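You operate a simulated robot arm through the tools that you are given. There is no shell and no other tool. Be economical: measure what you need, move in short steps, check, and stop when the job is done.

The job below is to be done with a simulated robot arm. You get a single attempt, and the scene is never put back.

JOB
Clamp the small yellow waste bag, twist its neck tight and tape it green.
Fine: no finger goes between clamp and bag; release the clamp when the tape is on.

It is judged by the outcome, as a careful person would: the job done as asked, and still so three seconds after it is handed in. It fails if anything else is knocked over, pushed out of place, dropped, spilled or broken.

ROBOT AND FRAMES
A 6-joint arm with a two-finger parallel gripper, fixed in place. Base frame: the origin is at the foot of the arm, x ahead of it, y to its left, z up. Readings come in m, degrees, newtons and seconds.
With the tool pointing down near the work surface it reaches from about 0.24 to 0.64 m from the base axis. Its first joint turns from -66.0 to 66.0 degrees. Payload 2.7 kg.
The TCP is the grasp point between the finger pads, 0.023 m short of the fingertips. In the tool frame z runs along the fingers and y along their closing line. Largest opening 0.094 m; finger width 0.038, thickness 0.01; the body of the gripper, 0.054 by 0.096 m, starts 0.039 m behind the TCP.
Orientation is told as [roll, pitch, yaw] about the base's x, y, z axes, in that order, counted from this pose: with the fingers straight down and closing along the base's y, the tool's x points along the base's -x, its y along +y and its z along -z.

CONTROLS
- The arm moves only by the tool apply_moves. Its argument "motion" is a list of rows, each a list of 2 entries, a list of its own where there are three numbers: the shift along the tool's x, y, z in m, then the turn, a rotation vector about the tool's x, y, z in rad. In form: [[[dx, dy, dz], [wx, wy, wz]], ...]. A call has 1 to 10 rows; each row is the pose to reach, as a shift and turn from the pose commanded when the call began, along the tool's axes at that moment. "hand" is the opening, from 0 (shut) to 1 (fully open), set as the call begins (left out, the last holds). Rows are played at 5 a second. More than 0.05 m and 8.6 degrees between two rows, or a gripper value outside its range, and nothing of the call is played. A pose out of reach is approached as far as the arm can. The call stops where the force on the tool passes 70 N (or 10 N more than at its start, if that is more) or the arm is blocked; 0.2 s more then pass. The fingers move at their own pace (about 0.045 m/s each) and stop on an object; they squeeze with about 40 N. The grip force told is the motor's: it shows also when the fingers shut on nothing. Time passes only in rows, and 0.2 s behind the last, so rows that repeat a pose let the fingers close. It gives the time, the measured TCP pose, the force on the tool (base axes), the opening and the grip force at its end, in the units of the frame above (readings bear some noise), with the torque about the TCP (base axes, N m) and any sound that the robot's microphone picked up.
- Cameras (640 x 400 px; columns grow to the right, rows downward): "scene" is fixed at [0.0541, -0.4145, 1.4306]; the picture's right is [0.89, -0.45, 0.00], its down [-0.15, -0.30, -0.94] and it looks along [0.42, 0.84, -0.34] (base axes); focal length 347 px, centre (320, 200). "wrist" rides on the gripper at [0.086, 0.016, -0.075] in the tool frame; the picture's right is [-0.18, 0.98, 0.00], its down [-0.58, -0.11, -0.81] and it looks along [-0.79, -0.15, 0.59] (tool axes); focal length 243 px, centre (320, 200). There is no depth. A picture from a camera that has moved, and an enlarged one, comes with that camera's place and axes in the base frame and with its lens. The place of the scene camera against the robot may be out by one fixed shift of up to 0.012 m in any direction.
- get_image(camera): a new picture of that camera. It takes no simulated time.
- inspect(camera, box): a new picture of the part [left, top, right, bottom] of that camera's present view, enlarged. It takes no simulated time.
- sign_off(): hands the job in; it is judged then, once.

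Work in short steps. Places have to be worked out from the pictures, the camera data and where the tool is seen: move nearer, look again, correct. Check each grasp and each placing, and mend what went wrong. You have 120 turns and 68 pictures in all, those below and enlarged ones among them. Open the gripper and draw the arm clear of the work before you hand the job in, unless the task says otherwise; then end with one line.

The tools are called as name(argument=value, ...) on one line, values as JSON. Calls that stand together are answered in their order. apply_moves: Moves the arm, as the interface text tells. Its arguments: {"type":"object","properties":{"motion":{"type":"array"},"hand":{"type":"number"}},"required":["motion"]} The other tools are called the same way: get_image (camera) takes a picture; inspect (camera, box) takes an enlarged picture of a part of a camera's view; sign_off () hands the job in.

At the start:

```text
clock: 0.0
tool_pos: [0.3529, 0.0576, 1.2849]
tool_rot: [0.1, -0.1, 0.0]
ft_force: [0.2, -1.2, -0.1]
torque: [0.03, 0.0, -0.01]
finger_gap: 0.0941
grasp_force: 0.1
```

scene: 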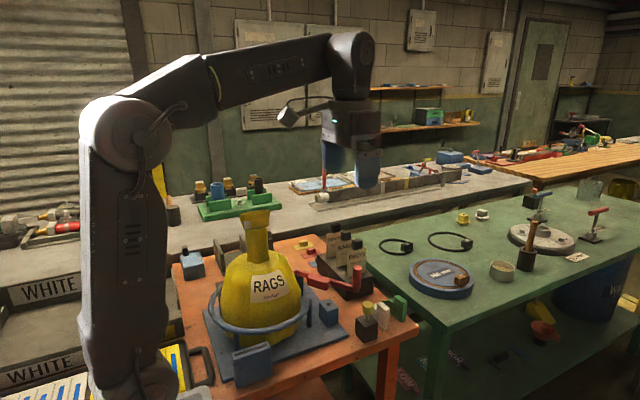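
wrist: 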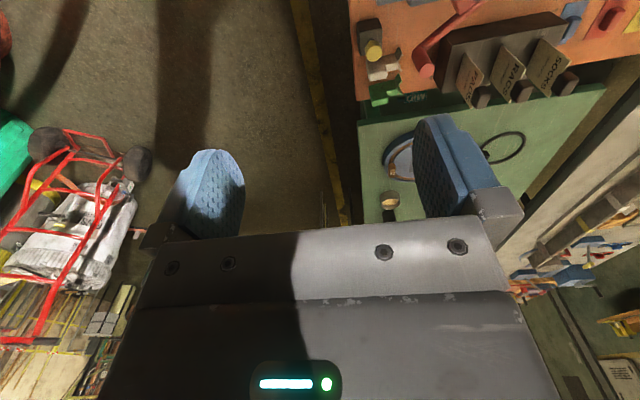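

The yellow RAGS bag stands on an orange table in a blue ring stand; I see a red lever nearby. I'll zoom in on the work area before moving.

inspect(camera="scene", box=[160, 190, 420, 390])

inspect(camera="scene", box=[360, 170, 640, 345])

inspect(camera="scene", box=[280, 220, 420, 340])

```text
2.00 times, centred on (290, 290) of scene
camera zoom: at [0.0541, -0.4145, 1.4306], right [0.89, -0.45, 0.0], down [-0.15, -0.3, -0.94], along [0.42, 0.84, -0.34], focal length 694 px, centre (380, 20)
```

zoom: 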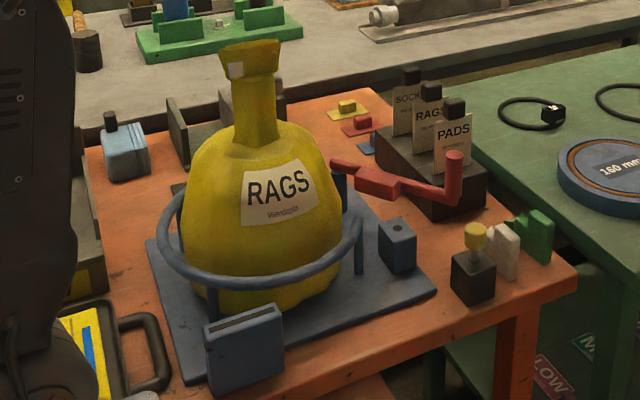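

```text
2.29 times, centred on (500, 258) of scene
camera zoom: at [0.0541, -0.4145, 1.4306], right [0.89, -0.45, 0.0], down [-0.15, -0.3, -0.94], along [0.42, 0.84, -0.34], focal length 793 px, centre (-91, 69)
```

zoom: 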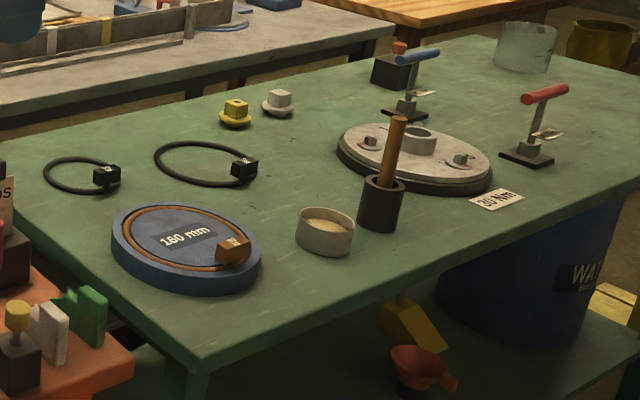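

```text
3.33 times, centred on (350, 280) of scene
camera zoom: at [0.0541, -0.4145, 1.4306], right [0.89, -0.45, 0.0], down [-0.15, -0.3, -0.94], along [0.42, 0.84, -0.34], focal length 1157 px, centre (220, -67)
```

zoom: 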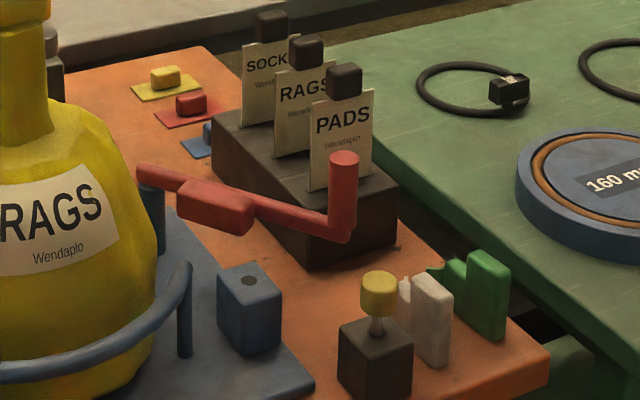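

Rough triangulation puts the table top near z≈0.85 and the bag at about (0.24, 0.28), with its neck top near z≈1.14. I turn the gripper in place to aim the wrist camera at the bag.

apply_moves(motion=[[[0, 0, 0], [0, 0, -0.14]], [[0, 0, 0], [0, 0, -0.28]], [[0, 0, 0], [0, 0, -0.42]], [[0, 0, 0], [0, 0, -0.56]], [[0, 0, 0], [0, 0, -0.7]], [[0, 0, 0], [0, 0, -0.84]], [[0, 0, 0], [0, 0, -0.98]], [[0, 0, 0], [0, 0, -1.12]], [[0, 0, 0], [0, 0, -1.26]], [[0, 0, 0], [0, 0, -1.4]]])

get_image(camera="wrist")

```text
clock: 2.2
tool_pos: [0.3536, 0.0586, 1.2857]
tool_rot: [0.0, -0.1, 80.5]
ft_force: [0.4, -0.4, -0.1]
torque: [0.01, -0.01, 0.02]
finger_gap: 0.0942
grasp_force: 0.0
```

```text
62 pictures are left
camera wrist: at [0.3236, -0.0241, 1.3608], right [-0.94, 0.35, 0.0], down [0.2, 0.55, 0.81], along [0.28, 0.76, -0.59], focal length 243 px, centre (320, 200)
```

wrist: 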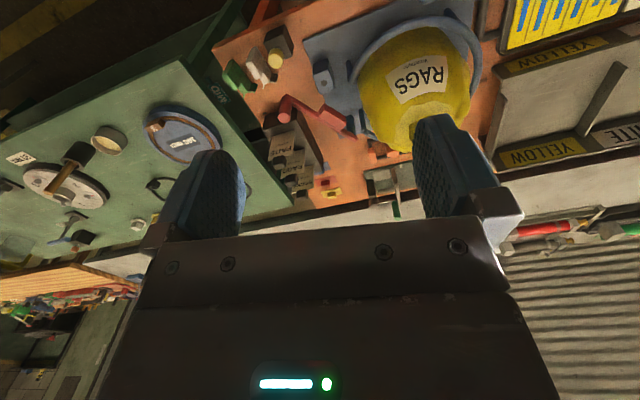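

The work area shows in the upper part of the view; zooming to understand the clamp, tapes and blocks.

inspect(camera="wrist", box=[210, 0, 500, 200])

```text
2.00 times, centred on (355, 100) of wrist
camera zoom: at [0.3236, -0.0241, 1.3608], right [-0.94, 0.35, 0.0], down [0.2, 0.55, 0.81], along [0.28, 0.76, -0.59], focal length 485 px, centre (250, 400)
```

zoom: 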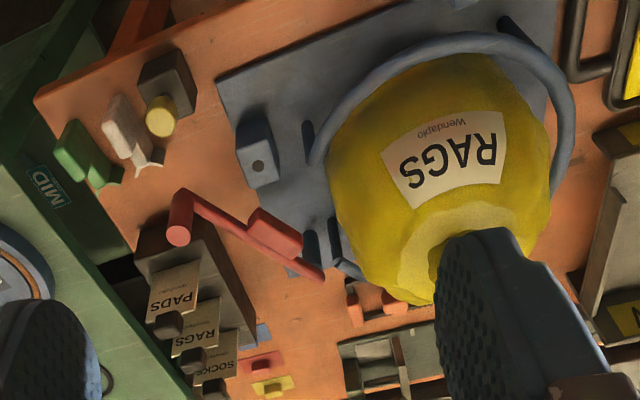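

I shift sideways and a bit lower for a clearer, closer view of the clamp and the tabs.

apply_moves(motion=[[[0.005, -0.04, 0.025], [0, 0, 0]], [[0.01, -0.08, 0.05], [0, 0, 0]], [[0.01, -0.12, 0.08], [0, 0, 0]], [[0.01, -0.12, 0.08], [0, 0, 0]]])

get_image(camera="wrist")

inspect(camera="wrist", box=[320, 0, 560, 150])

inspect(camera="scene", box=[200, 195, 340, 295])

```text
clock: 3.2
tool_pos: [0.4713, 0.0273, 1.2028]
tool_rot: [-0.1, -0.1, 80.2]
ft_force: [-1.2, -0.3, 0.5]
torque: [-0.02, -0.01, 0.01]
finger_gap: 0.0941
grasp_force: 0.1
```

```text
60 pictures are left
camera wrist: at [0.4417, -0.0551, 1.2783], right [-0.94, 0.35, 0.0], down [0.2, 0.55, 0.81], along [0.28, 0.76, -0.59], focal length 243 px, centre (320, 200)
```

wrist: 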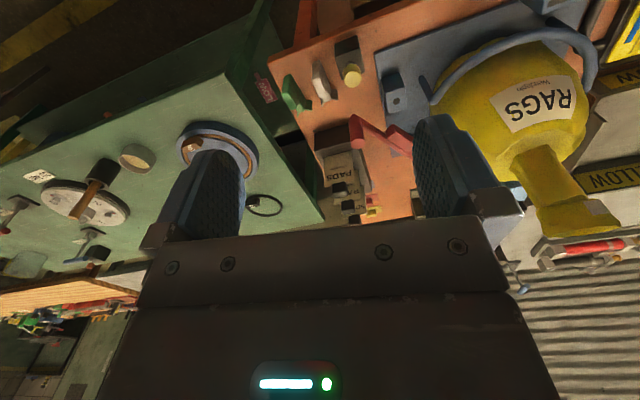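

```text
2.67 times, centred on (440, 75) of wrist
camera zoom: at [0.4417, -0.0551, 1.2783], right [-0.94, 0.35, 0.0], down [0.2, 0.55, 0.81], along [0.28, 0.76, -0.59], focal length 647 px, centre (0, 533)
```

zoom: 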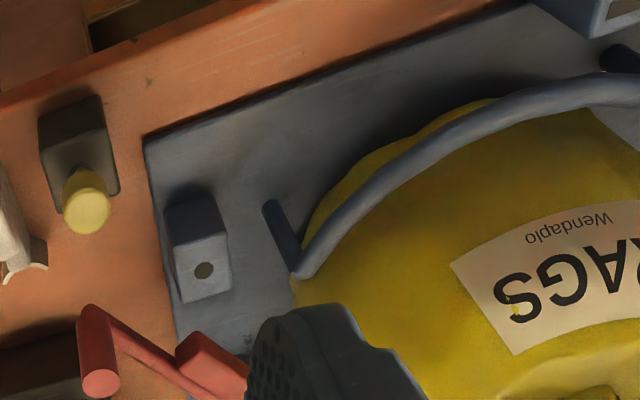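

```text
4.00 times, centred on (270, 245) of scene
camera zoom: at [0.0541, -0.4145, 1.4306], right [0.89, -0.45, 0.0], down [-0.15, -0.3, -0.94], along [0.42, 0.84, -0.34], focal length 1388 px, centre (520, 20)
```

zoom: 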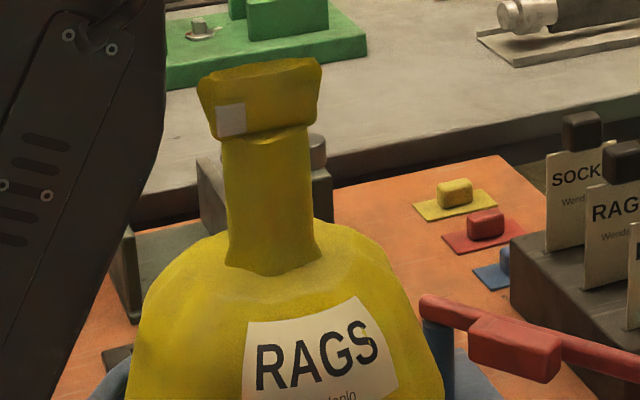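

I see a swinging red arm with a peg handle, small coloured tabs at the back, and white/green clips in front. I move over the middle of the orange table to see the tabs and behind the tag rack.

apply_moves(motion=[[[-0.045, 0.02, 0], [0, 0, 0]], [[-0.09, 0.04, 0], [0, 0, 0]], [[-0.135, 0.06, 0], [0, 0, 0]], [[-0.179, 0.08, 0], [0, 0, 0]], [[-0.179, 0.08, 0], [0, 0, 0]]])

get_image(camera="wrist")

inspect(camera="wrist", box=[200, 0, 440, 150])

```text
clock: 4.4
tool_pos: [0.4217, 0.2168, 1.2054]
tool_rot: [0.0, -0.1, 80.2]
ft_force: [0.2, 0.3, -0.5]
torque: [0.01, -0.01, 0.0]
finger_gap: 0.0941
grasp_force: 0.0
```

```text
57 pictures are left
camera wrist: at [0.3903, 0.1352, 1.2802], right [-0.94, 0.35, 0.0], down [0.21, 0.55, 0.81], along [0.28, 0.76, -0.59], focal length 243 px, centre (320, 200)
```

wrist: 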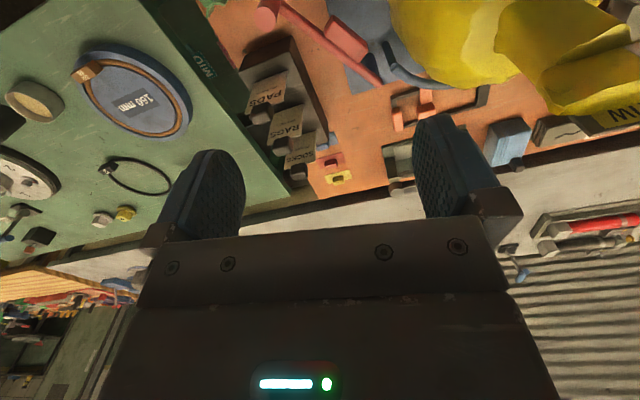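

```text
2.67 times, centred on (320, 75) of wrist
camera zoom: at [0.3903, 0.1352, 1.2802], right [-0.94, 0.35, 0.0], down [0.21, 0.55, 0.81], along [0.28, 0.76, -0.59], focal length 647 px, centre (320, 533)
```

zoom: 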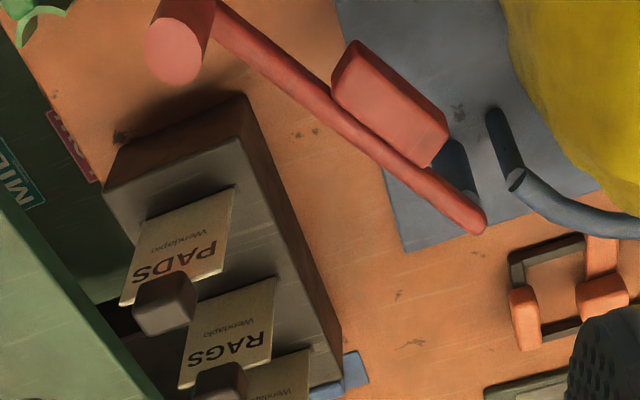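

Lever geometry: pivot ≈(0.375,0.325), peg handle top ≈(0.473,0.202,0.99), pad facing the bag. I move above the peg, gripper partly open, and check alignment.

apply_moves(motion=[[[0.002, -0.018, 0.042], [0, 0, 0]], [[0.004, -0.036, 0.084], [0, 0, 0]], [[0.006, -0.053, 0.125], [0, 0, 0]], [[0.006, -0.053, 0.125], [0, 0, 0]]], hand=0.7)

get_image(camera="wrist")

inspect(camera="scene", box=[290, 200, 430, 300])

```text
clock: 5.4
tool_pos: [0.4723, 0.2041, 1.0774]
tool_rot: [0.0, -0.1, 80.2]
ft_force: [0.5, -0.3, -0.4]
torque: [-0.03, 0.0, 0.02]
finger_gap: 0.0659
grasp_force: 0.0
```

```text
55 pictures are left
camera wrist: at [0.4429, 0.1209, 1.1535], right [-0.94, 0.35, 0.0], down [0.2, 0.55, 0.81], along [0.28, 0.76, -0.59], focal length 243 px, centre (320, 200)
```

wrist: 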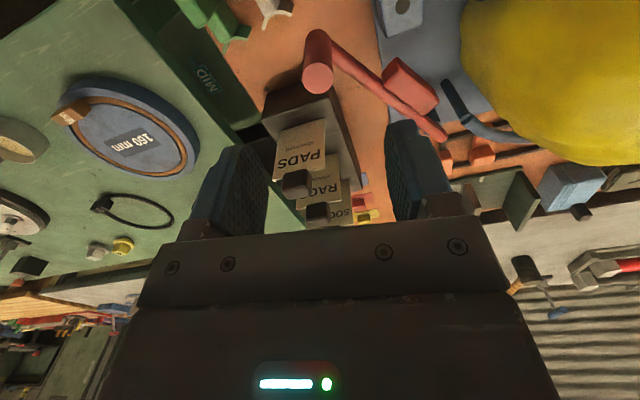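

```text
4.00 times, centred on (360, 250) of scene
camera zoom: at [0.0541, -0.4145, 1.4306], right [0.89, -0.45, 0.0], down [-0.15, -0.3, -0.94], along [0.42, 0.84, -0.34], focal length 1388 px, centre (160, 0)
```

zoom: 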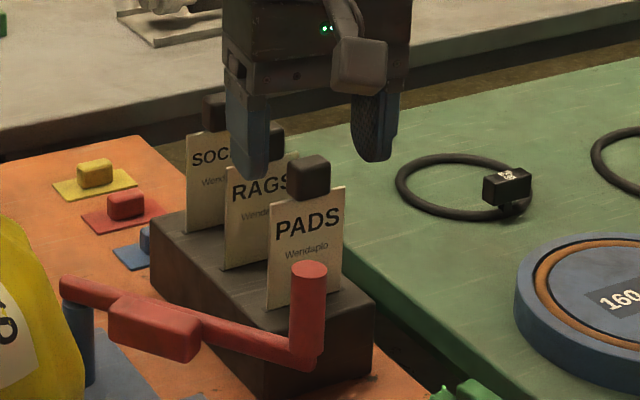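

Peg refined to (0.474, 0.199, top 0.99), confirmed from the second view. Descending straight to grasp height with the tag rack clear behind.

apply_moves(motion=[[[0.005, -0.002, 0.035], [0, 0, 0]], [[0.005, -0.002, 0.07], [0, 0, 0]], [[0.005, -0.002, 0.099], [0, 0, 0]], [[0.005, -0.002, 0.099], [0, 0, 0]]])

get_image(camera="wrist")

```text
clock: 6.4
tool_pos: [0.4741, 0.1982, 0.9811]
tool_rot: [0.0, -0.2, 80.3]
ft_force: [0.5, -0.5, -0.6]
torque: [0.04, -0.01, 0.02]
finger_gap: 0.0659
grasp_force: 0.1
```

```text
53 pictures are left
camera wrist: at [0.4435, 0.1158, 1.0567], right [-0.94, 0.35, 0.0], down [0.2, 0.55, 0.81], along [0.28, 0.76, -0.59], focal length 243 px, centre (320, 200)
```

wrist: 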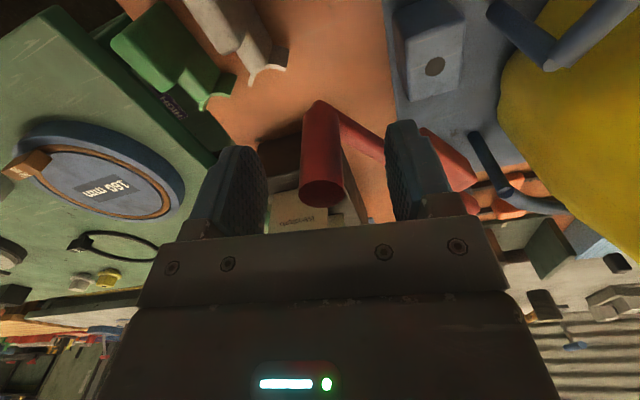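

The peg sits between the pads; closing on it.

apply_moves(motion=[[[0, 0, 0], [0, 0, 0]], [[0, 0, 0], [0, 0, 0]], [[0, 0, 0], [0, 0, 0]], [[0, 0, 0], [0, 0, 0]]], hand=0)

```text
clock: 7.4
tool_pos: [0.4732, 0.1979, 0.9829]
tool_rot: [0.1, 0.0, 80.3]
ft_force: [-1.9, 0.2, -0.6]
torque: [0.04, 0.07, -0.02]
finger_gap: 0.0218
grasp_force: 45.3
```

Held (22 mm). Swinging the lever a few degrees toward the bag, along its arc about the pivot, watching forces.

apply_moves(motion=[[[0.0079, 0.0078, 0], [0, 0, 0]], [[0.0153, 0.0161, 0], [0, 0, 0]], [[0.0153, 0.0161, 0], [0, 0, 0]]])

```text
clock: 8.2
tool_pos: [0.4562, 0.1859, 0.9816]
tool_rot: [0.0, -0.2, 80.2]
ft_force: [2.1, -0.2, 3.3]
torque: [0.44, 0.0, -0.33]
finger_gap: 0.0219
grasp_force: 44.9
```

It moves freely. Continuing the arc to about -80°.

apply_moves(motion=[[[0.0117, 0.0159, 0], [0, 0, 0]], [[0.0213, 0.033, 0], [0, 0, 0]], [[0.0277, 0.0485, 0], [0, 0, 0]], [[0.0277, 0.0485, 0], [0, 0, 0]]])

get_image(camera="wrist")

inspect(camera="scene", box=[230, 210, 390, 330])

```text
clock: 9.2
tool_pos: [0.4024, 0.1678, 0.9815]
tool_rot: [-0.1, -0.1, 80.3]
ft_force: [0.0, 5.4, 0.2]
torque: [0.71, -0.11, -0.13]
finger_gap: 0.0214
grasp_force: 45.2
```

```text
52 pictures are left
camera wrist: at [0.3728, 0.0852, 1.057], right [-0.94, 0.35, 0.0], down [0.2, 0.55, 0.81], along [0.28, 0.76, -0.59], focal length 243 px, centre (320, 200)
```

wrist: 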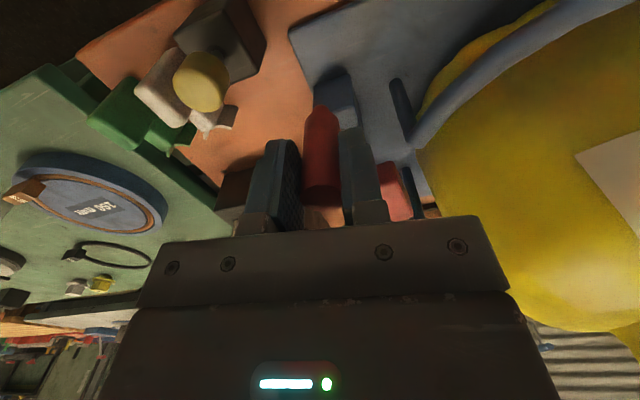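

```text
3.33 times, centred on (310, 270) of scene
camera zoom: at [0.0541, -0.4144, 1.4307], right [0.89, -0.45, 0.0], down [-0.15, -0.3, -0.94], along [0.42, 0.84, -0.34], focal length 1157 px, centre (353, -33)
```

zoom: 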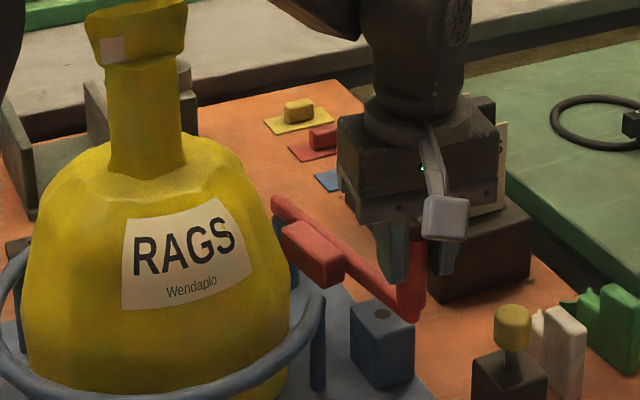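

Small radial force; I bias slightly toward the pivot and continue in fine steps until the pad meets the bag.

apply_moves(motion=[[[0.0028, 0.0138, 0], [0, 0, 0]], [[0.0042, 0.0277, 0], [0, 0, 0]], [[0.0042, 0.0277, 0], [0, 0, 0]]])

inspect(camera="scene", box=[230, 210, 390, 330])

```text
clock: 10.0
tool_pos: [0.3769, 0.1664, 0.982]
tool_rot: [0.0, 0.0, 80.3]
ft_force: [1.4, -16.4, 7.2]
torque: [-0.2, -0.01, -0.26]
finger_gap: 0.0215
grasp_force: 44.4
```

```text
3.33 times, centred on (310, 270) of scene
camera zoom: at [0.054, -0.415, 1.4305], right [0.89, -0.45, 0.0], down [-0.15, -0.3, -0.94], along [0.42, 0.84, -0.34], focal length 1157 px, centre (353, -33)
```

zoom: 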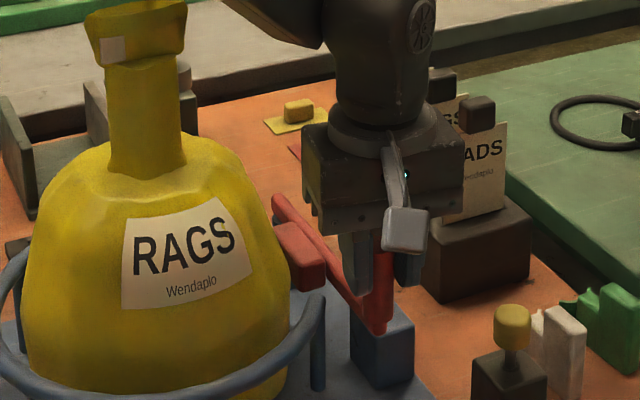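

The pad is almost on the bag; force shows I overdid the bias, so I correct and press on slightly.

apply_moves(motion=[[[0.003, 0.007, 0], [0, 0, 0]], [[0.0044, 0.0135, 0], [0, 0, 0]], [[0.0044, 0.0135, 0], [0, 0, 0]]])

inspect(camera="scene", box=[230, 210, 390, 330])

```text
clock: 10.6
tool_pos: [0.3751, 0.1654, 0.9822]
tool_rot: [-1.6, -0.9, 80.4]
ft_force: [30.0, 0.2, -19.0]
torque: [-0.36, 0.86, -0.1]
finger_gap: 0.0221
grasp_force: 44.8
stopped in row 2: the force on the tool passed its limit at 80 N (the readings are from after the stop); the commanded pose is now the measured one
```

```text
3.33 times, centred on (310, 270) of scene
camera zoom: at [0.0552, -0.4144, 1.4306], right [0.89, -0.45, 0.0], down [-0.15, -0.3, -0.94], along [0.42, 0.84, -0.34], focal length 1157 px, centre (353, -33)
```

zoom: 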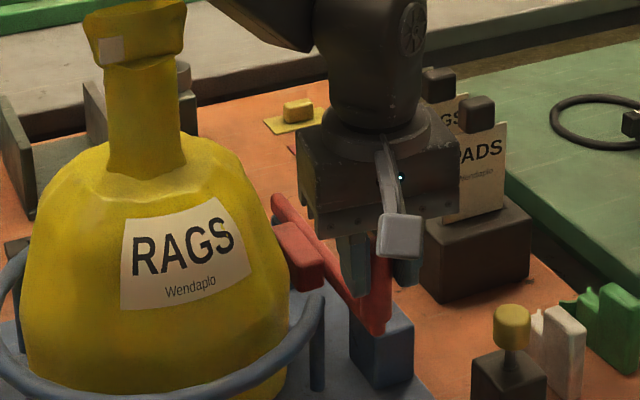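

The lever met a hard stop with the pad at the bag, so it appears closed. I let go carefully and see whether the lever stays.

apply_moves(motion=[[[0, 0, 0], [0, 0, 0]], [[0, 0, 0], [0, 0, 0]], [[0, 0, 0], [0, 0, 0]]], hand=0.5)

get_image(camera="wrist")

```text
clock: 11.4
tool_pos: [0.3727, 0.1656, 0.9824]
tool_rot: [-1.4, -0.8, 80.4]
ft_force: [0.4, 0.4, -0.3]
torque: [0.01, -0.01, 0.01]
finger_gap: 0.047
grasp_force: 0.1
```

```text
48 pictures are left
camera wrist: at [0.3402, 0.0835, 1.0563], right [-0.94, 0.35, -0.02], down [0.18, 0.55, 0.82], along [0.3, 0.76, -0.58], focal length 243 px, centre (320, 200)
```

wrist: 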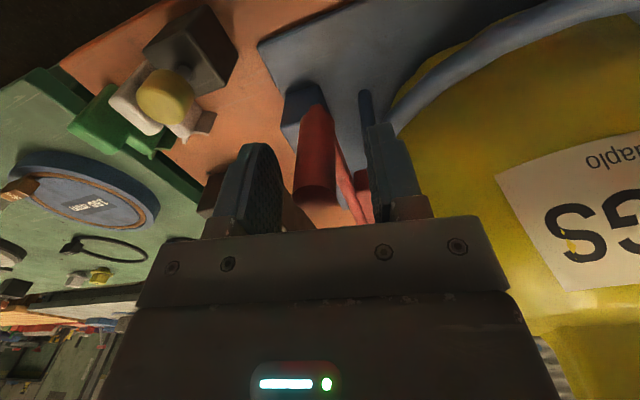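

The peg hasn't sprung fully back. I lift clear and check where the lever settled.

apply_moves(motion=[[[0, 0, -0.03], [0, 0, 0]], [[0, 0, -0.07], [0, 0, 0]], [[0, 0, -0.11], [0, 0, 0]], [[0.0, 0, -0.15], [0, 0, 0]], [[0, 0, -0.15], [0, 0, 0]]])

inspect(camera="scene", box=[230, 210, 390, 330])

get_image(camera="wrist")

```text
clock: 12.6
tool_pos: [0.3688, 0.1657, 1.1315]
tool_rot: [-1.6, -0.9, 80.2]
ft_force: [-0.7, 0.5, 0.4]
torque: [-0.02, 0.0, -0.06]
finger_gap: 0.0472
grasp_force: 0.2
```

```text
3.33 times, centred on (310, 270) of scene
camera zoom: at [0.0541, -0.4145, 1.4306], right [0.89, -0.45, 0.0], down [-0.15, -0.3, -0.94], along [0.42, 0.84, -0.34], focal length 1157 px, centre (353, -33)
```

zoom: 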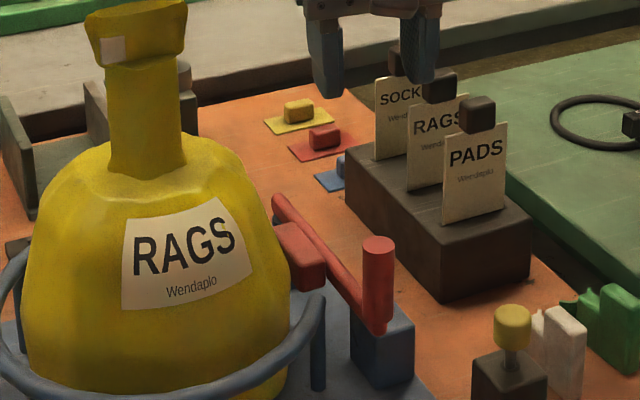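

```text
46 pictures are left
camera wrist: at [0.3364, 0.0826, 1.2055], right [-0.94, 0.35, -0.02], down [0.18, 0.55, 0.82], along [0.3, 0.76, -0.58], focal length 243 px, centre (320, 200)
```

wrist: 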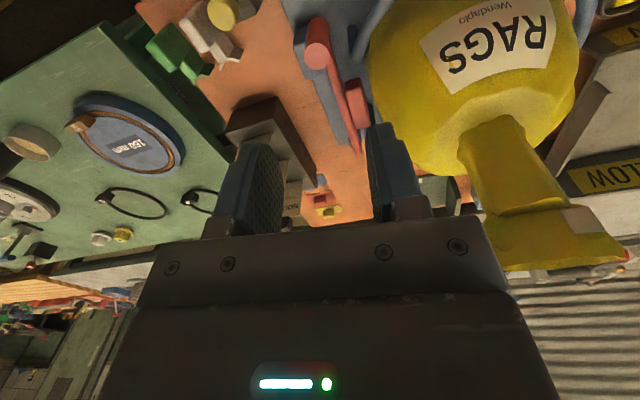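

Checking pad contact and the block/hole relation up close.

inspect(camera="wrist", box=[180, 0, 420, 150])

inspect(camera="scene", box=[290, 255, 370, 315])

```text
2.67 times, centred on (300, 75) of wrist
camera zoom: at [0.3364, 0.0826, 1.2055], right [-0.94, 0.35, -0.02], down [0.18, 0.55, 0.82], along [0.3, 0.76, -0.58], focal length 647 px, centre (373, 533)
```

zoom: 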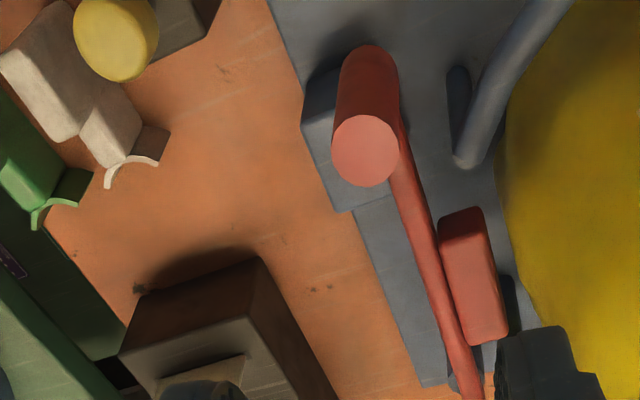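

```text
6.67 times, centred on (330, 285) of scene
camera zoom: at [0.0541, -0.4145, 1.4306], right [0.89, -0.45, 0.0], down [-0.15, -0.3, -0.94], along [0.42, 0.84, -0.34], focal length 2314 px, centre (253, -367)
```

zoom: 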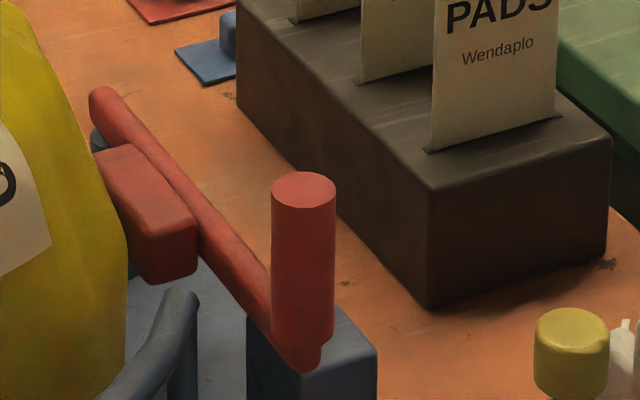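

Lever looks held against the bag near azimuth -89°, and the yellow-knobbed piece on the black block looks like a lock pin for the blue block's hole. I back off to +x for a view past the peg to the hole (and level the tool).

apply_moves(motion=[[[0.008, -0.035, 0.0], [-0.02, -0.025, 0]], [[0.016, -0.07, 0.01], [-0.02, -0.025, 0]], [[0.024, -0.105, 0.03], [-0.02, -0.025, 0]], [[0.033, -0.1385, 0.05], [-0.02, -0.025, 0]], [[0.033, -0.1385, 0.05], [-0.02, -0.025, 0]]])

get_image(camera="wrist")

inspect(camera="wrist", box=[240, 0, 480, 150])

```text
clock: 13.8
tool_pos: [0.4999, 0.1087, 1.0844]
tool_rot: [-0.3, -2.3, 80.5]
ft_force: [0.2, 0.1, -0.2]
torque: [0.04, 0.01, 0.01]
finger_gap: 0.0471
grasp_force: 0.1
```

```text
43 pictures are left
camera wrist: at [0.4697, 0.0232, 1.1561], right [-0.94, 0.35, 0.0], down [0.2, 0.52, 0.83], along [0.29, 0.78, -0.56], focal length 243 px, centre (320, 200)
```

wrist: 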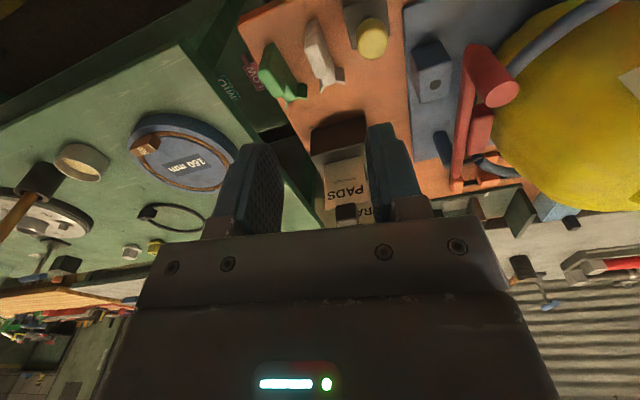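

```text
2.67 times, centred on (360, 75) of wrist
camera zoom: at [0.4697, 0.0232, 1.1561], right [-0.94, 0.35, 0.0], down [0.2, 0.52, 0.83], along [0.29, 0.78, -0.56], focal length 647 px, centre (213, 533)
```

zoom: 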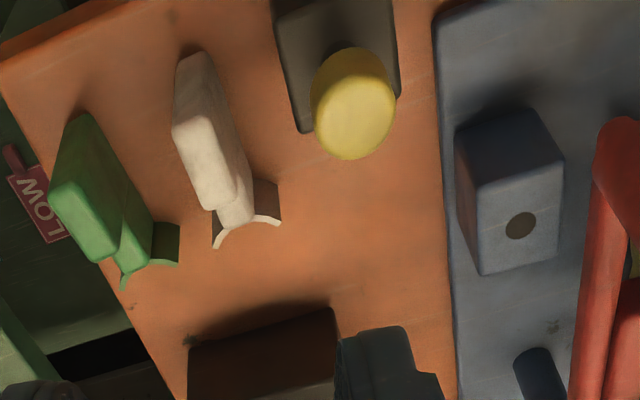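

View is clear: hole is free beside the closed lever, clip jaws (green and white) hang at the front, and the lever stays closed on its own. I'll raise, level the tool, then go over the bag's head at about (0.243, 0.273, 1.13).

apply_moves(motion=[[[0, 0, -0.045], [-0.005, 0.04, 0]], [[0, 0, -0.09], [-0.005, 0.04, 0]], [[0, 0, -0.135], [-0.005, 0.04, 0]], [[0, 0, -0.18], [-0.005, 0.04, 0]], [[0, 0, -0.18], [-0.005, 0.04, 0]]], hand=1)

```text
clock: 15.0
tool_pos: [0.4985, 0.1045, 1.2657]
tool_rot: [-0.1, 0.1, 80.4]
ft_force: [0.5, 0.3, 0.4]
torque: [0.0, -0.03, 0.03]
finger_gap: 0.0939
grasp_force: 0.0
```

Level. Now translating over the bag head at a safe height.

apply_moves(motion=[[[-0.0177, 0.04, 0], [0, 0, 0]], [[-0.0354, 0.08, 0], [0, 0, 0]], [[-0.053, 0.12, 0], [0, 0, 0]], [[-0.071, 0.16, 0], [0, 0, 0]], [[-0.0886, 0.2, 0], [0, 0, 0]], [[-0.106, 0.24, 0], [0, 0, 0]], [[-0.124, 0.28, 0], [0, 0, 0]], [[-0.124, 0.28, 0], [0, 0, 0]]])

get_image(camera="wrist")

get_image(camera="scene")

```text
clock: 16.8
tool_pos: [0.2428, 0.2708, 1.2648]
tool_rot: [0.1, 0.2, 80.3]
ft_force: [-0.7, -0.1, -0.3]
torque: [0.03, 0.02, -0.01]
finger_gap: 0.094
grasp_force: 0.1
```

```text
41 pictures are left
camera wrist: at [0.2125, 0.1893, 1.34], right [-0.94, 0.35, 0.0], down [0.21, 0.56, 0.81], along [0.28, 0.76, -0.59], focal length 243 px, centre (320, 200)
```

wrist: 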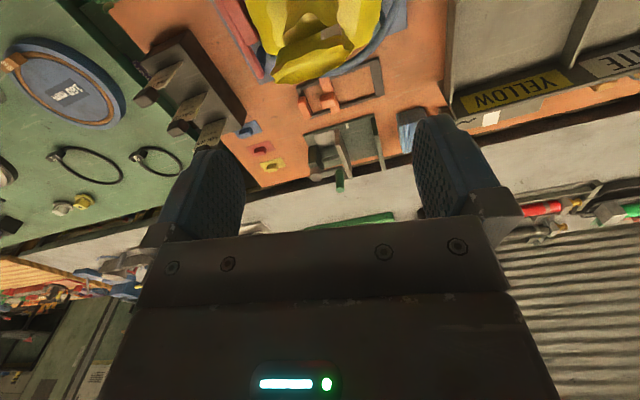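

```text
40 pictures are left
```

scene: 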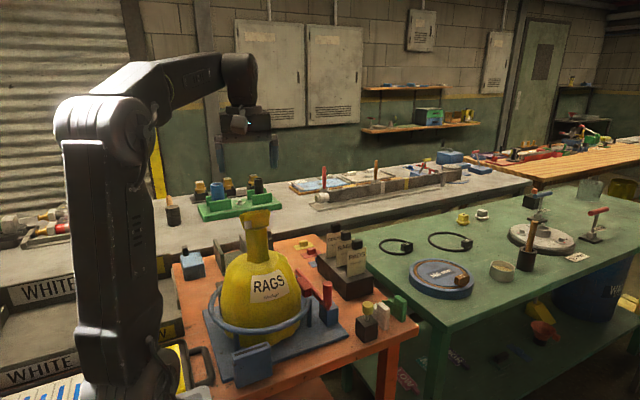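

Zooming on the head's shape to pick the gripping direction.

inspect(camera="wrist", box=[230, 0, 410, 110])

```text
3.56 times, centred on (320, 55) of wrist
camera zoom: at [0.2125, 0.1893, 1.34], right [-0.94, 0.35, 0.0], down [0.21, 0.56, 0.81], along [0.28, 0.76, -0.59], focal length 863 px, centre (320, 716)
```

zoom: 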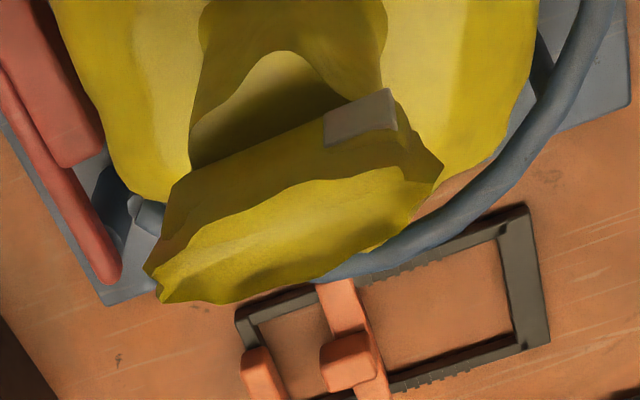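

The head is a flattened sleeve: about 65 mm long along base x, ~25 mm thick along y, centred near (0.246, 0.268). I'll turn the tool to yaw 180 (fingers closing along y), leaving a long stroke for twisting back.

apply_moves(motion=[[[0, 0, 0], [0, 0, -0.145]], [[0, 0, 0], [0, 0, -0.29]], [[0, 0, 0], [0, 0, -0.435]], [[0, 0, 0], [0, 0, -0.58]], [[0, 0, 0], [0, 0, -0.725]], [[0, 0, 0], [0, 0, -0.87]], [[0, 0, 0], [0, 0, -1.015]], [[0, 0, 0], [0, 0, -1.16]], [[0, 0, 0], [0, 0, -1.305]], [[0, 0, 0], [0, 0, -1.45]]])

apply_moves(motion=[[[0, 0, 0], [0, 0, -0.145]], [[0, 0, 0], [0, 0, -0.29]], [[0, 0, 0], [0, 0, -0.29]]])

get_image(camera="wrist")

```text
clock: 19.0
tool_pos: [0.2424, 0.2717, 1.2651]
tool_rot: [0.1, 0.0, 163.5]
ft_force: [-0.8, 0.5, 0.7]
torque: [0.01, -0.02, 0.03]
finger_gap: 0.0942
grasp_force: 0.0
```

```text
clock: 19.8
tool_pos: [0.2428, 0.2727, 1.2661]
tool_rot: [0.1, 0.0, -179.8]
ft_force: [0.4, 0.8, 1.0]
torque: [-0.01, 0.0, 0.02]
finger_gap: 0.0939
grasp_force: 0.1
```

```text
38 pictures are left
camera wrist: at [0.3296, 0.2571, 1.3413], right [-0.18, -0.98, 0.0], down [-0.58, 0.11, 0.81], along [-0.79, 0.15, -0.59], focal length 243 px, centre (320, 200)
```

wrist: 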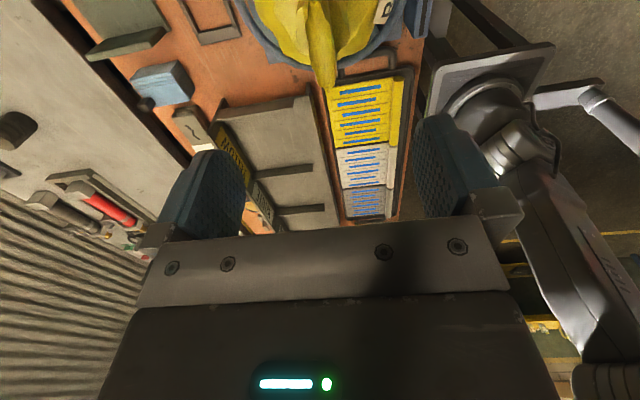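

Confirmed: the head is edge-on between the fingers, centred about (0.247, 0.270). Descending so the pads span the head.

apply_moves(motion=[[[0.003, 0.002, 0.045], [0, 0, 0]], [[0.003, 0.002, 0.09], [0, 0, 0]], [[0.003, 0.002, 0.134], [0, 0, 0]], [[0.003, 0.002, 0.134], [0, 0, 0]]])

get_image(camera="wrist")

inspect(camera="scene", box=[200, 180, 340, 280])

```text
clock: 20.8
tool_pos: [0.2463, 0.2692, 1.1315]
tool_rot: [0.1, -0.1, -179.9]
ft_force: [0.0, -0.1, 0.0]
torque: [0.05, -0.03, 0.04]
finger_gap: 0.094
grasp_force: 0.1
```

```text
37 pictures are left
camera wrist: at [0.333, 0.2534, 1.207], right [-0.18, -0.98, 0.0], down [-0.58, 0.11, 0.81], along [-0.79, 0.15, -0.59], focal length 243 px, centre (320, 200)
```

wrist: 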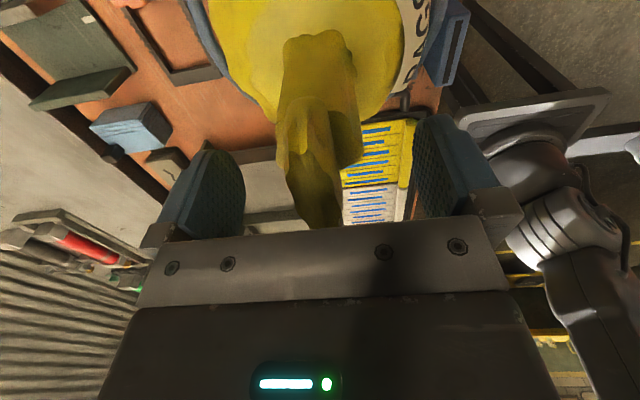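

```text
4.00 times, centred on (270, 230) of scene
camera zoom: at [0.0541, -0.4145, 1.4306], right [0.89, -0.45, 0.0], down [-0.15, -0.3, -0.94], along [0.42, 0.84, -0.34], focal length 1388 px, centre (520, 80)
```

zoom: 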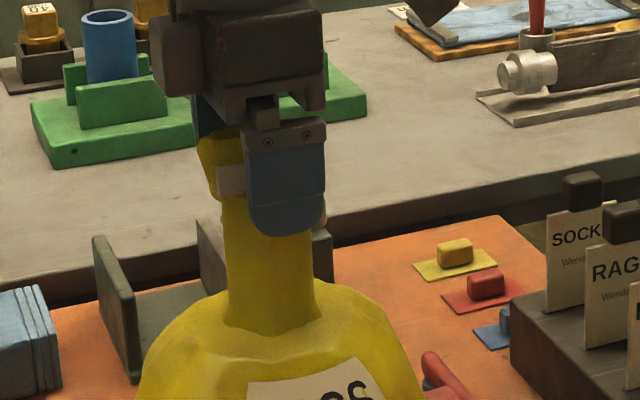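

Fingers straddle the head. Closing.

apply_moves(motion=[[[0, 0, 0], [0, 0, 0]], [[0, 0, 0], [0, 0, 0]], [[0, 0, 0], [0, 0, 0]], [[0, 0, 0], [0, 0, 0]], [[0, 0, 0], [0, 0, 0]]], hand=0)

inspect(camera="scene", box=[200, 180, 340, 280])

```text
clock: 22.0
tool_pos: [0.2461, 0.2698, 1.131]
tool_rot: [0.0, 0.0, -179.9]
ft_force: [0.0, 2.1, 1.2]
torque: [0.19, 0.02, 0.0]
finger_gap: 0.0177
grasp_force: 36.1
```

```text
4.00 times, centred on (270, 230) of scene
camera zoom: at [0.0541, -0.4145, 1.4307], right [0.89, -0.45, 0.0], down [-0.15, -0.3, -0.94], along [0.42, 0.84, -0.34], focal length 1388 px, centre (520, 80)
```

zoom: 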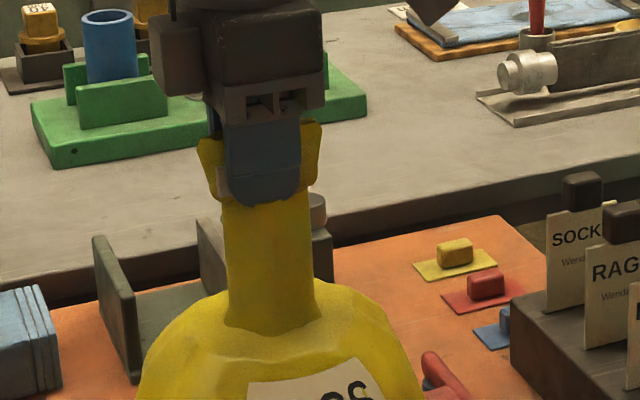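

Well-centred grip on the head (18 mm). Twisting slowly the first ~30° and watching torque.

apply_moves(motion=[[[0, 0, 0], [0, 0, 0.13]], [[0, 0, 0], [0, 0, 0.26]], [[0, 0, 0], [0, 0, 0.39]], [[0, 0, 0], [0, 0, 0.52]], [[0, 0, 0], [0, 0, 0.52]]])

inspect(camera="scene", box=[190, 190, 350, 310])

```text
clock: 23.2
tool_pos: [0.2466, 0.2706, 1.1325]
tool_rot: [0.0, 0.1, 150.1]
ft_force: [4.4, -2.3, 16.0]
torque: [0.02, 0.21, 0.01]
finger_gap: 0.0176
grasp_force: 39.7
```

```text
3.33 times, centred on (270, 250) of scene
camera zoom: at [0.0541, -0.4147, 1.4306], right [0.89, -0.45, 0.0], down [-0.15, -0.3, -0.94], along [0.42, 0.84, -0.34], focal length 1157 px, centre (487, 33)
```

zoom: 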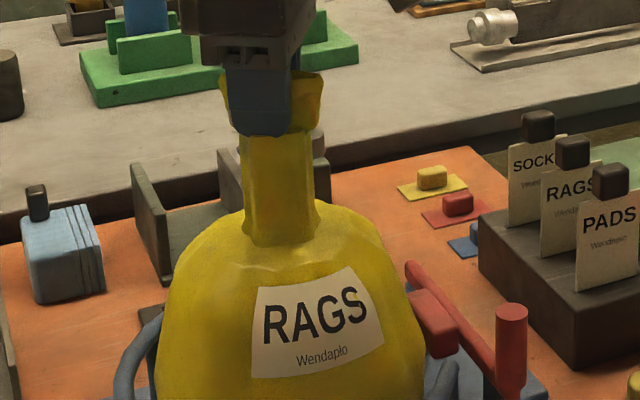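

Bag body stays put, low torque, though an upward 16 N appears. Continuing with a further 30°.

apply_moves(motion=[[[0, 0, 0], [0, 0, 0.13]], [[0, 0, 0], [0, 0, 0.26]], [[0, 0, 0], [0, 0, 0.39]], [[0, 0, 0], [0, 0, 0.52]], [[0, 0, 0], [0, 0, 0.52]]])

```text
clock: 24.4
tool_pos: [0.246, 0.2699, 1.1326]
tool_rot: [-0.2, 0.2, 120.4]
ft_force: [8.6, 0.4, 19.9]
torque: [-0.31, -0.5, 0.05]
finger_gap: 0.0175
grasp_force: 40.4
```

Similar load. Continuing the twist with 2 mm of lift to see how the vertical force responds.

apply_moves(motion=[[[0, 0, -0.001], [0, 0, 0.14]], [[0, 0, -0.002], [0, 0, 0.28]], [[0, 0, -0.002], [0, 0, 0.42]], [[0, 0, -0.002], [0, 0, 0.56]], [[0, 0, -0.002], [0, 0, 0.7]], [[0, 0, -0.002], [0, 0, 0.7]]])

inspect(camera="scene", box=[190, 190, 350, 310])

```text
clock: 25.8
tool_pos: [0.2468, 0.2692, 1.1327]
tool_rot: [0.1, 0.2, 80.2]
ft_force: [-0.3, -3.2, -0.4]
torque: [-0.33, 0.08, 0.01]
finger_gap: 0.0176
grasp_force: 39.6
```

```text
3.33 times, centred on (270, 250) of scene
camera zoom: at [0.0541, -0.4146, 1.4306], right [0.89, -0.45, 0.0], down [-0.15, -0.3, -0.94], along [0.42, 0.84, -0.34], focal length 1157 px, centre (487, 33)
```

zoom: 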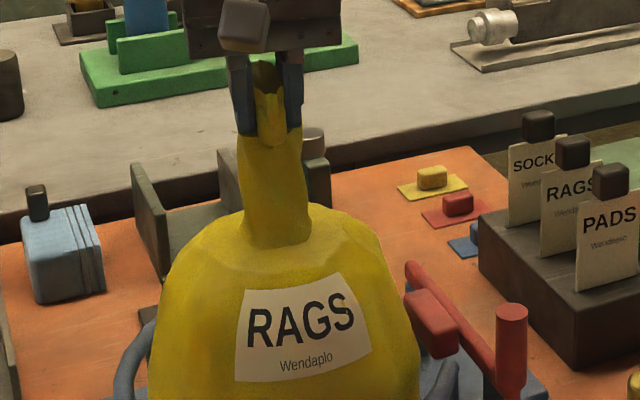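

The label has crept left: the bag body turned ~5°, so the clamp isn't gripping hard enough. I release the head gently here and look before retightening the clamp.

apply_moves(motion=[[[0, 0, 0], [0, 0, 0]], [[0, 0, 0], [0, 0, 0]], [[0, 0, 0], [0, 0, 0]], [[0, 0, 0], [0, 0, 0]]], hand=1)

apply_moves(motion=[[[0, 0, -0.05], [0, 0, 0]], [[0, 0, -0.1], [0, 0, 0]], [[0, 0, -0.14], [0, 0, 0]], [[0, 0, -0.14], [0, 0, 0]]])

inspect(camera="scene", box=[190, 190, 350, 310])

```text
clock: 26.8
tool_pos: [0.246, 0.2709, 1.1328]
tool_rot: [-0.1, 0.1, 80.4]
ft_force: [-0.9, 0.1, 0.0]
torque: [-0.02, 0.02, -0.03]
finger_gap: 0.0938
grasp_force: 0.1
```

```text
clock: 27.8
tool_pos: [0.2463, 0.2718, 1.275]
tool_rot: [0.0, 0.1, 80.4]
ft_force: [0.1, -1.0, 0.3]
torque: [0.01, -0.02, 0.0]
finger_gap: 0.0939
grasp_force: 0.1
```

```text
3.33 times, centred on (270, 250) of scene
camera zoom: at [0.0541, -0.4145, 1.4306], right [0.89, -0.45, 0.0], down [-0.15, -0.3, -0.94], along [0.42, 0.84, -0.34], focal length 1157 px, centre (487, 33)
```

zoom: 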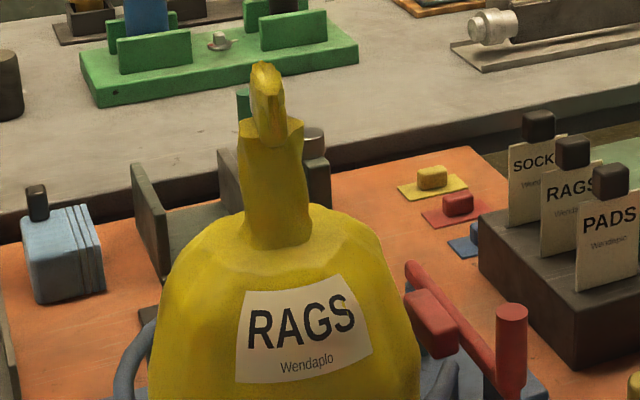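

The neck holds its twist on its own, so no loss. The lever needs locking: I'll fetch the yellow-knob pin at ≈(0.461, 0.131, top 0.932) and set it in the hole behind the lever. Moving above it with yaw 0.

apply_moves(motion=[[[0.0103, -0.0236, 0], [0, 0, 0.14]], [[0.0206, -0.0471, 0], [0, 0, 0.28]], [[0.031, -0.0707, 0], [0, 0, 0.42]], [[0.041, -0.0942, 0], [0, 0, 0.56]], [[0.0515, -0.1178, 0], [0, 0, 0.7]], [[0.062, -0.1413, 0.02], [0, 0, 0.84]], [[0.072, -0.165, 0.055], [0, 0, 0.98]], [[0.0824, -0.188, 0.09], [0, 0, 1.12]], [[0.0927, -0.212, 0.125], [0, 0, 1.26]], [[0.103, -0.2355, 0.155], [0, 0, 1.403]]], hand=0.6)

get_image(camera="wrist")

```text
clock: 30.0
tool_pos: [0.4606, 0.1295, 1.1209]
tool_rot: [-0.1, -0.1, -0.3]
ft_force: [0.1, -0.9, -0.5]
torque: [-0.01, 0.03, 0.02]
finger_gap: 0.0563
grasp_force: 0.0
```

```text
31 pictures are left
camera wrist: at [0.3747, 0.1457, 1.1961], right [0.19, 0.98, 0.0], down [0.58, -0.11, 0.81], along [0.79, -0.15, -0.59], focal length 243 px, centre (320, 200)
```

wrist: 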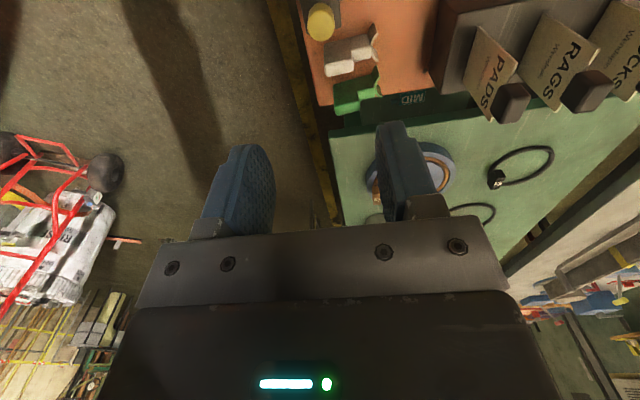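

Knob confirmed at (0.458, 0.131). I descend with fingers offset 12 mm toward +x (so they'll clear the lever rod later), stopping at knob height.

apply_moves(motion=[[[-0.009, 0.0015, 0.045], [0, 0, 0]], [[-0.009, 0.0015, 0.09], [0, 0, 0]], [[-0.009, 0.0015, 0.135], [0, 0, 0]], [[-0.009, 0.0015, 0.17], [0, 0, 0]], [[-0.009, 0.0015, 0.191], [0, 0, 0]], [[-0.009, 0.0015, 0.191], [0, 0, 0]]])

get_image(camera="wrist")

inspect(camera="scene", box=[310, 250, 430, 340])

```text
clock: 31.4
tool_pos: [0.4694, 0.1304, 0.9289]
tool_rot: [-0.1, 0.0, 0.0]
ft_force: [-0.4, 0.8, 0.1]
torque: [0.01, -0.02, 0.01]
finger_gap: 0.0563
grasp_force: 0.1
```

```text
30 pictures are left
camera wrist: at [0.3838, 0.1471, 1.0035], right [0.18, 0.98, 0.0], down [0.58, -0.11, 0.81], along [0.79, -0.15, -0.59], focal length 243 px, centre (320, 200)
```

wrist: 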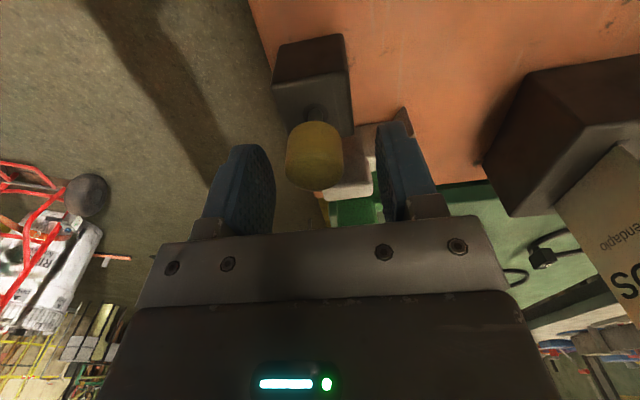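

```text
4.44 times, centred on (370, 295) of scene
camera zoom: at [0.0541, -0.4145, 1.4306], right [0.89, -0.45, 0.0], down [-0.15, -0.3, -0.94], along [0.42, 0.84, -0.34], focal length 1542 px, centre (98, -222)
```

zoom: 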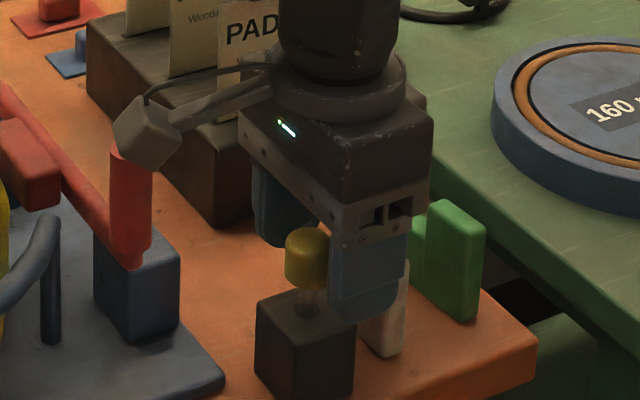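

The camera housing is very near the lever peg and would foul the bag at yaw 0 when inserting. I'll lift and turn to yaw ≈165° instead, so the camera is on the open +x side.

apply_moves(motion=[[[0, 0, -0.04], [0, 0, 0]], [[0, 0, -0.08], [0, 0, 0]], [[0, 0, -0.12], [0, 0, -0.14]], [[0, 0, -0.12], [0, 0, -0.28]], [[0, 0, -0.12], [0, 0, -0.42]], [[0, 0, -0.12], [0, 0, -0.56]], [[0, 0, -0.12], [0, 0, -0.7]], [[0, 0, -0.12], [0, 0, -0.84]], [[0, 0, -0.12], [0, 0, -0.98]], [[0, 0, -0.12], [0, 0, -1.12]]])

apply_moves(motion=[[[0, 0, 0], [0, 0, -0.147]], [[0, 0, 0], [0, 0, -0.294]], [[0, 0, 0], [0, 0, -0.441]], [[0, 0, 0], [0, 0, -0.588]], [[0, 0, 0], [0, 0, -0.735]], [[0, 0, 0], [0, 0, -0.882]], [[0, 0, 0], [0, 0, -1.029]], [[0, 0, 0], [0, 0, -1.176]], [[0, 0, 0], [0, 0, -1.323]], [[0, 0, 0], [0, 0, -1.47]]])

apply_moves(motion=[[[0, 0, 0], [0, 0, -0.145]], [[0, 0, 0], [0, 0, -0.29]], [[0, 0, 0], [0, 0, -0.29]]])

```text
clock: 33.6
tool_pos: [0.4696, 0.1302, 1.0484]
tool_rot: [0.0, 0.1, 64.3]
ft_force: [0.0, 0.1, -1.2]
torque: [0.0, 0.02, -0.01]
finger_gap: 0.0565
grasp_force: 0.0
```

```text
clock: 35.8
tool_pos: [0.4703, 0.1299, 1.0485]
tool_rot: [0.0, 0.0, 148.5]
ft_force: [-0.3, -0.2, 0.5]
torque: [0.02, 0.0, -0.01]
finger_gap: 0.0563
grasp_force: 0.0
```

```text
clock: 36.6
tool_pos: [0.47, 0.1311, 1.0481]
tool_rot: [0.1, 0.1, 165.1]
ft_force: [0.4, 0.0, -0.1]
torque: [-0.04, 0.03, 0.0]
finger_gap: 0.0561
grasp_force: 0.0
```

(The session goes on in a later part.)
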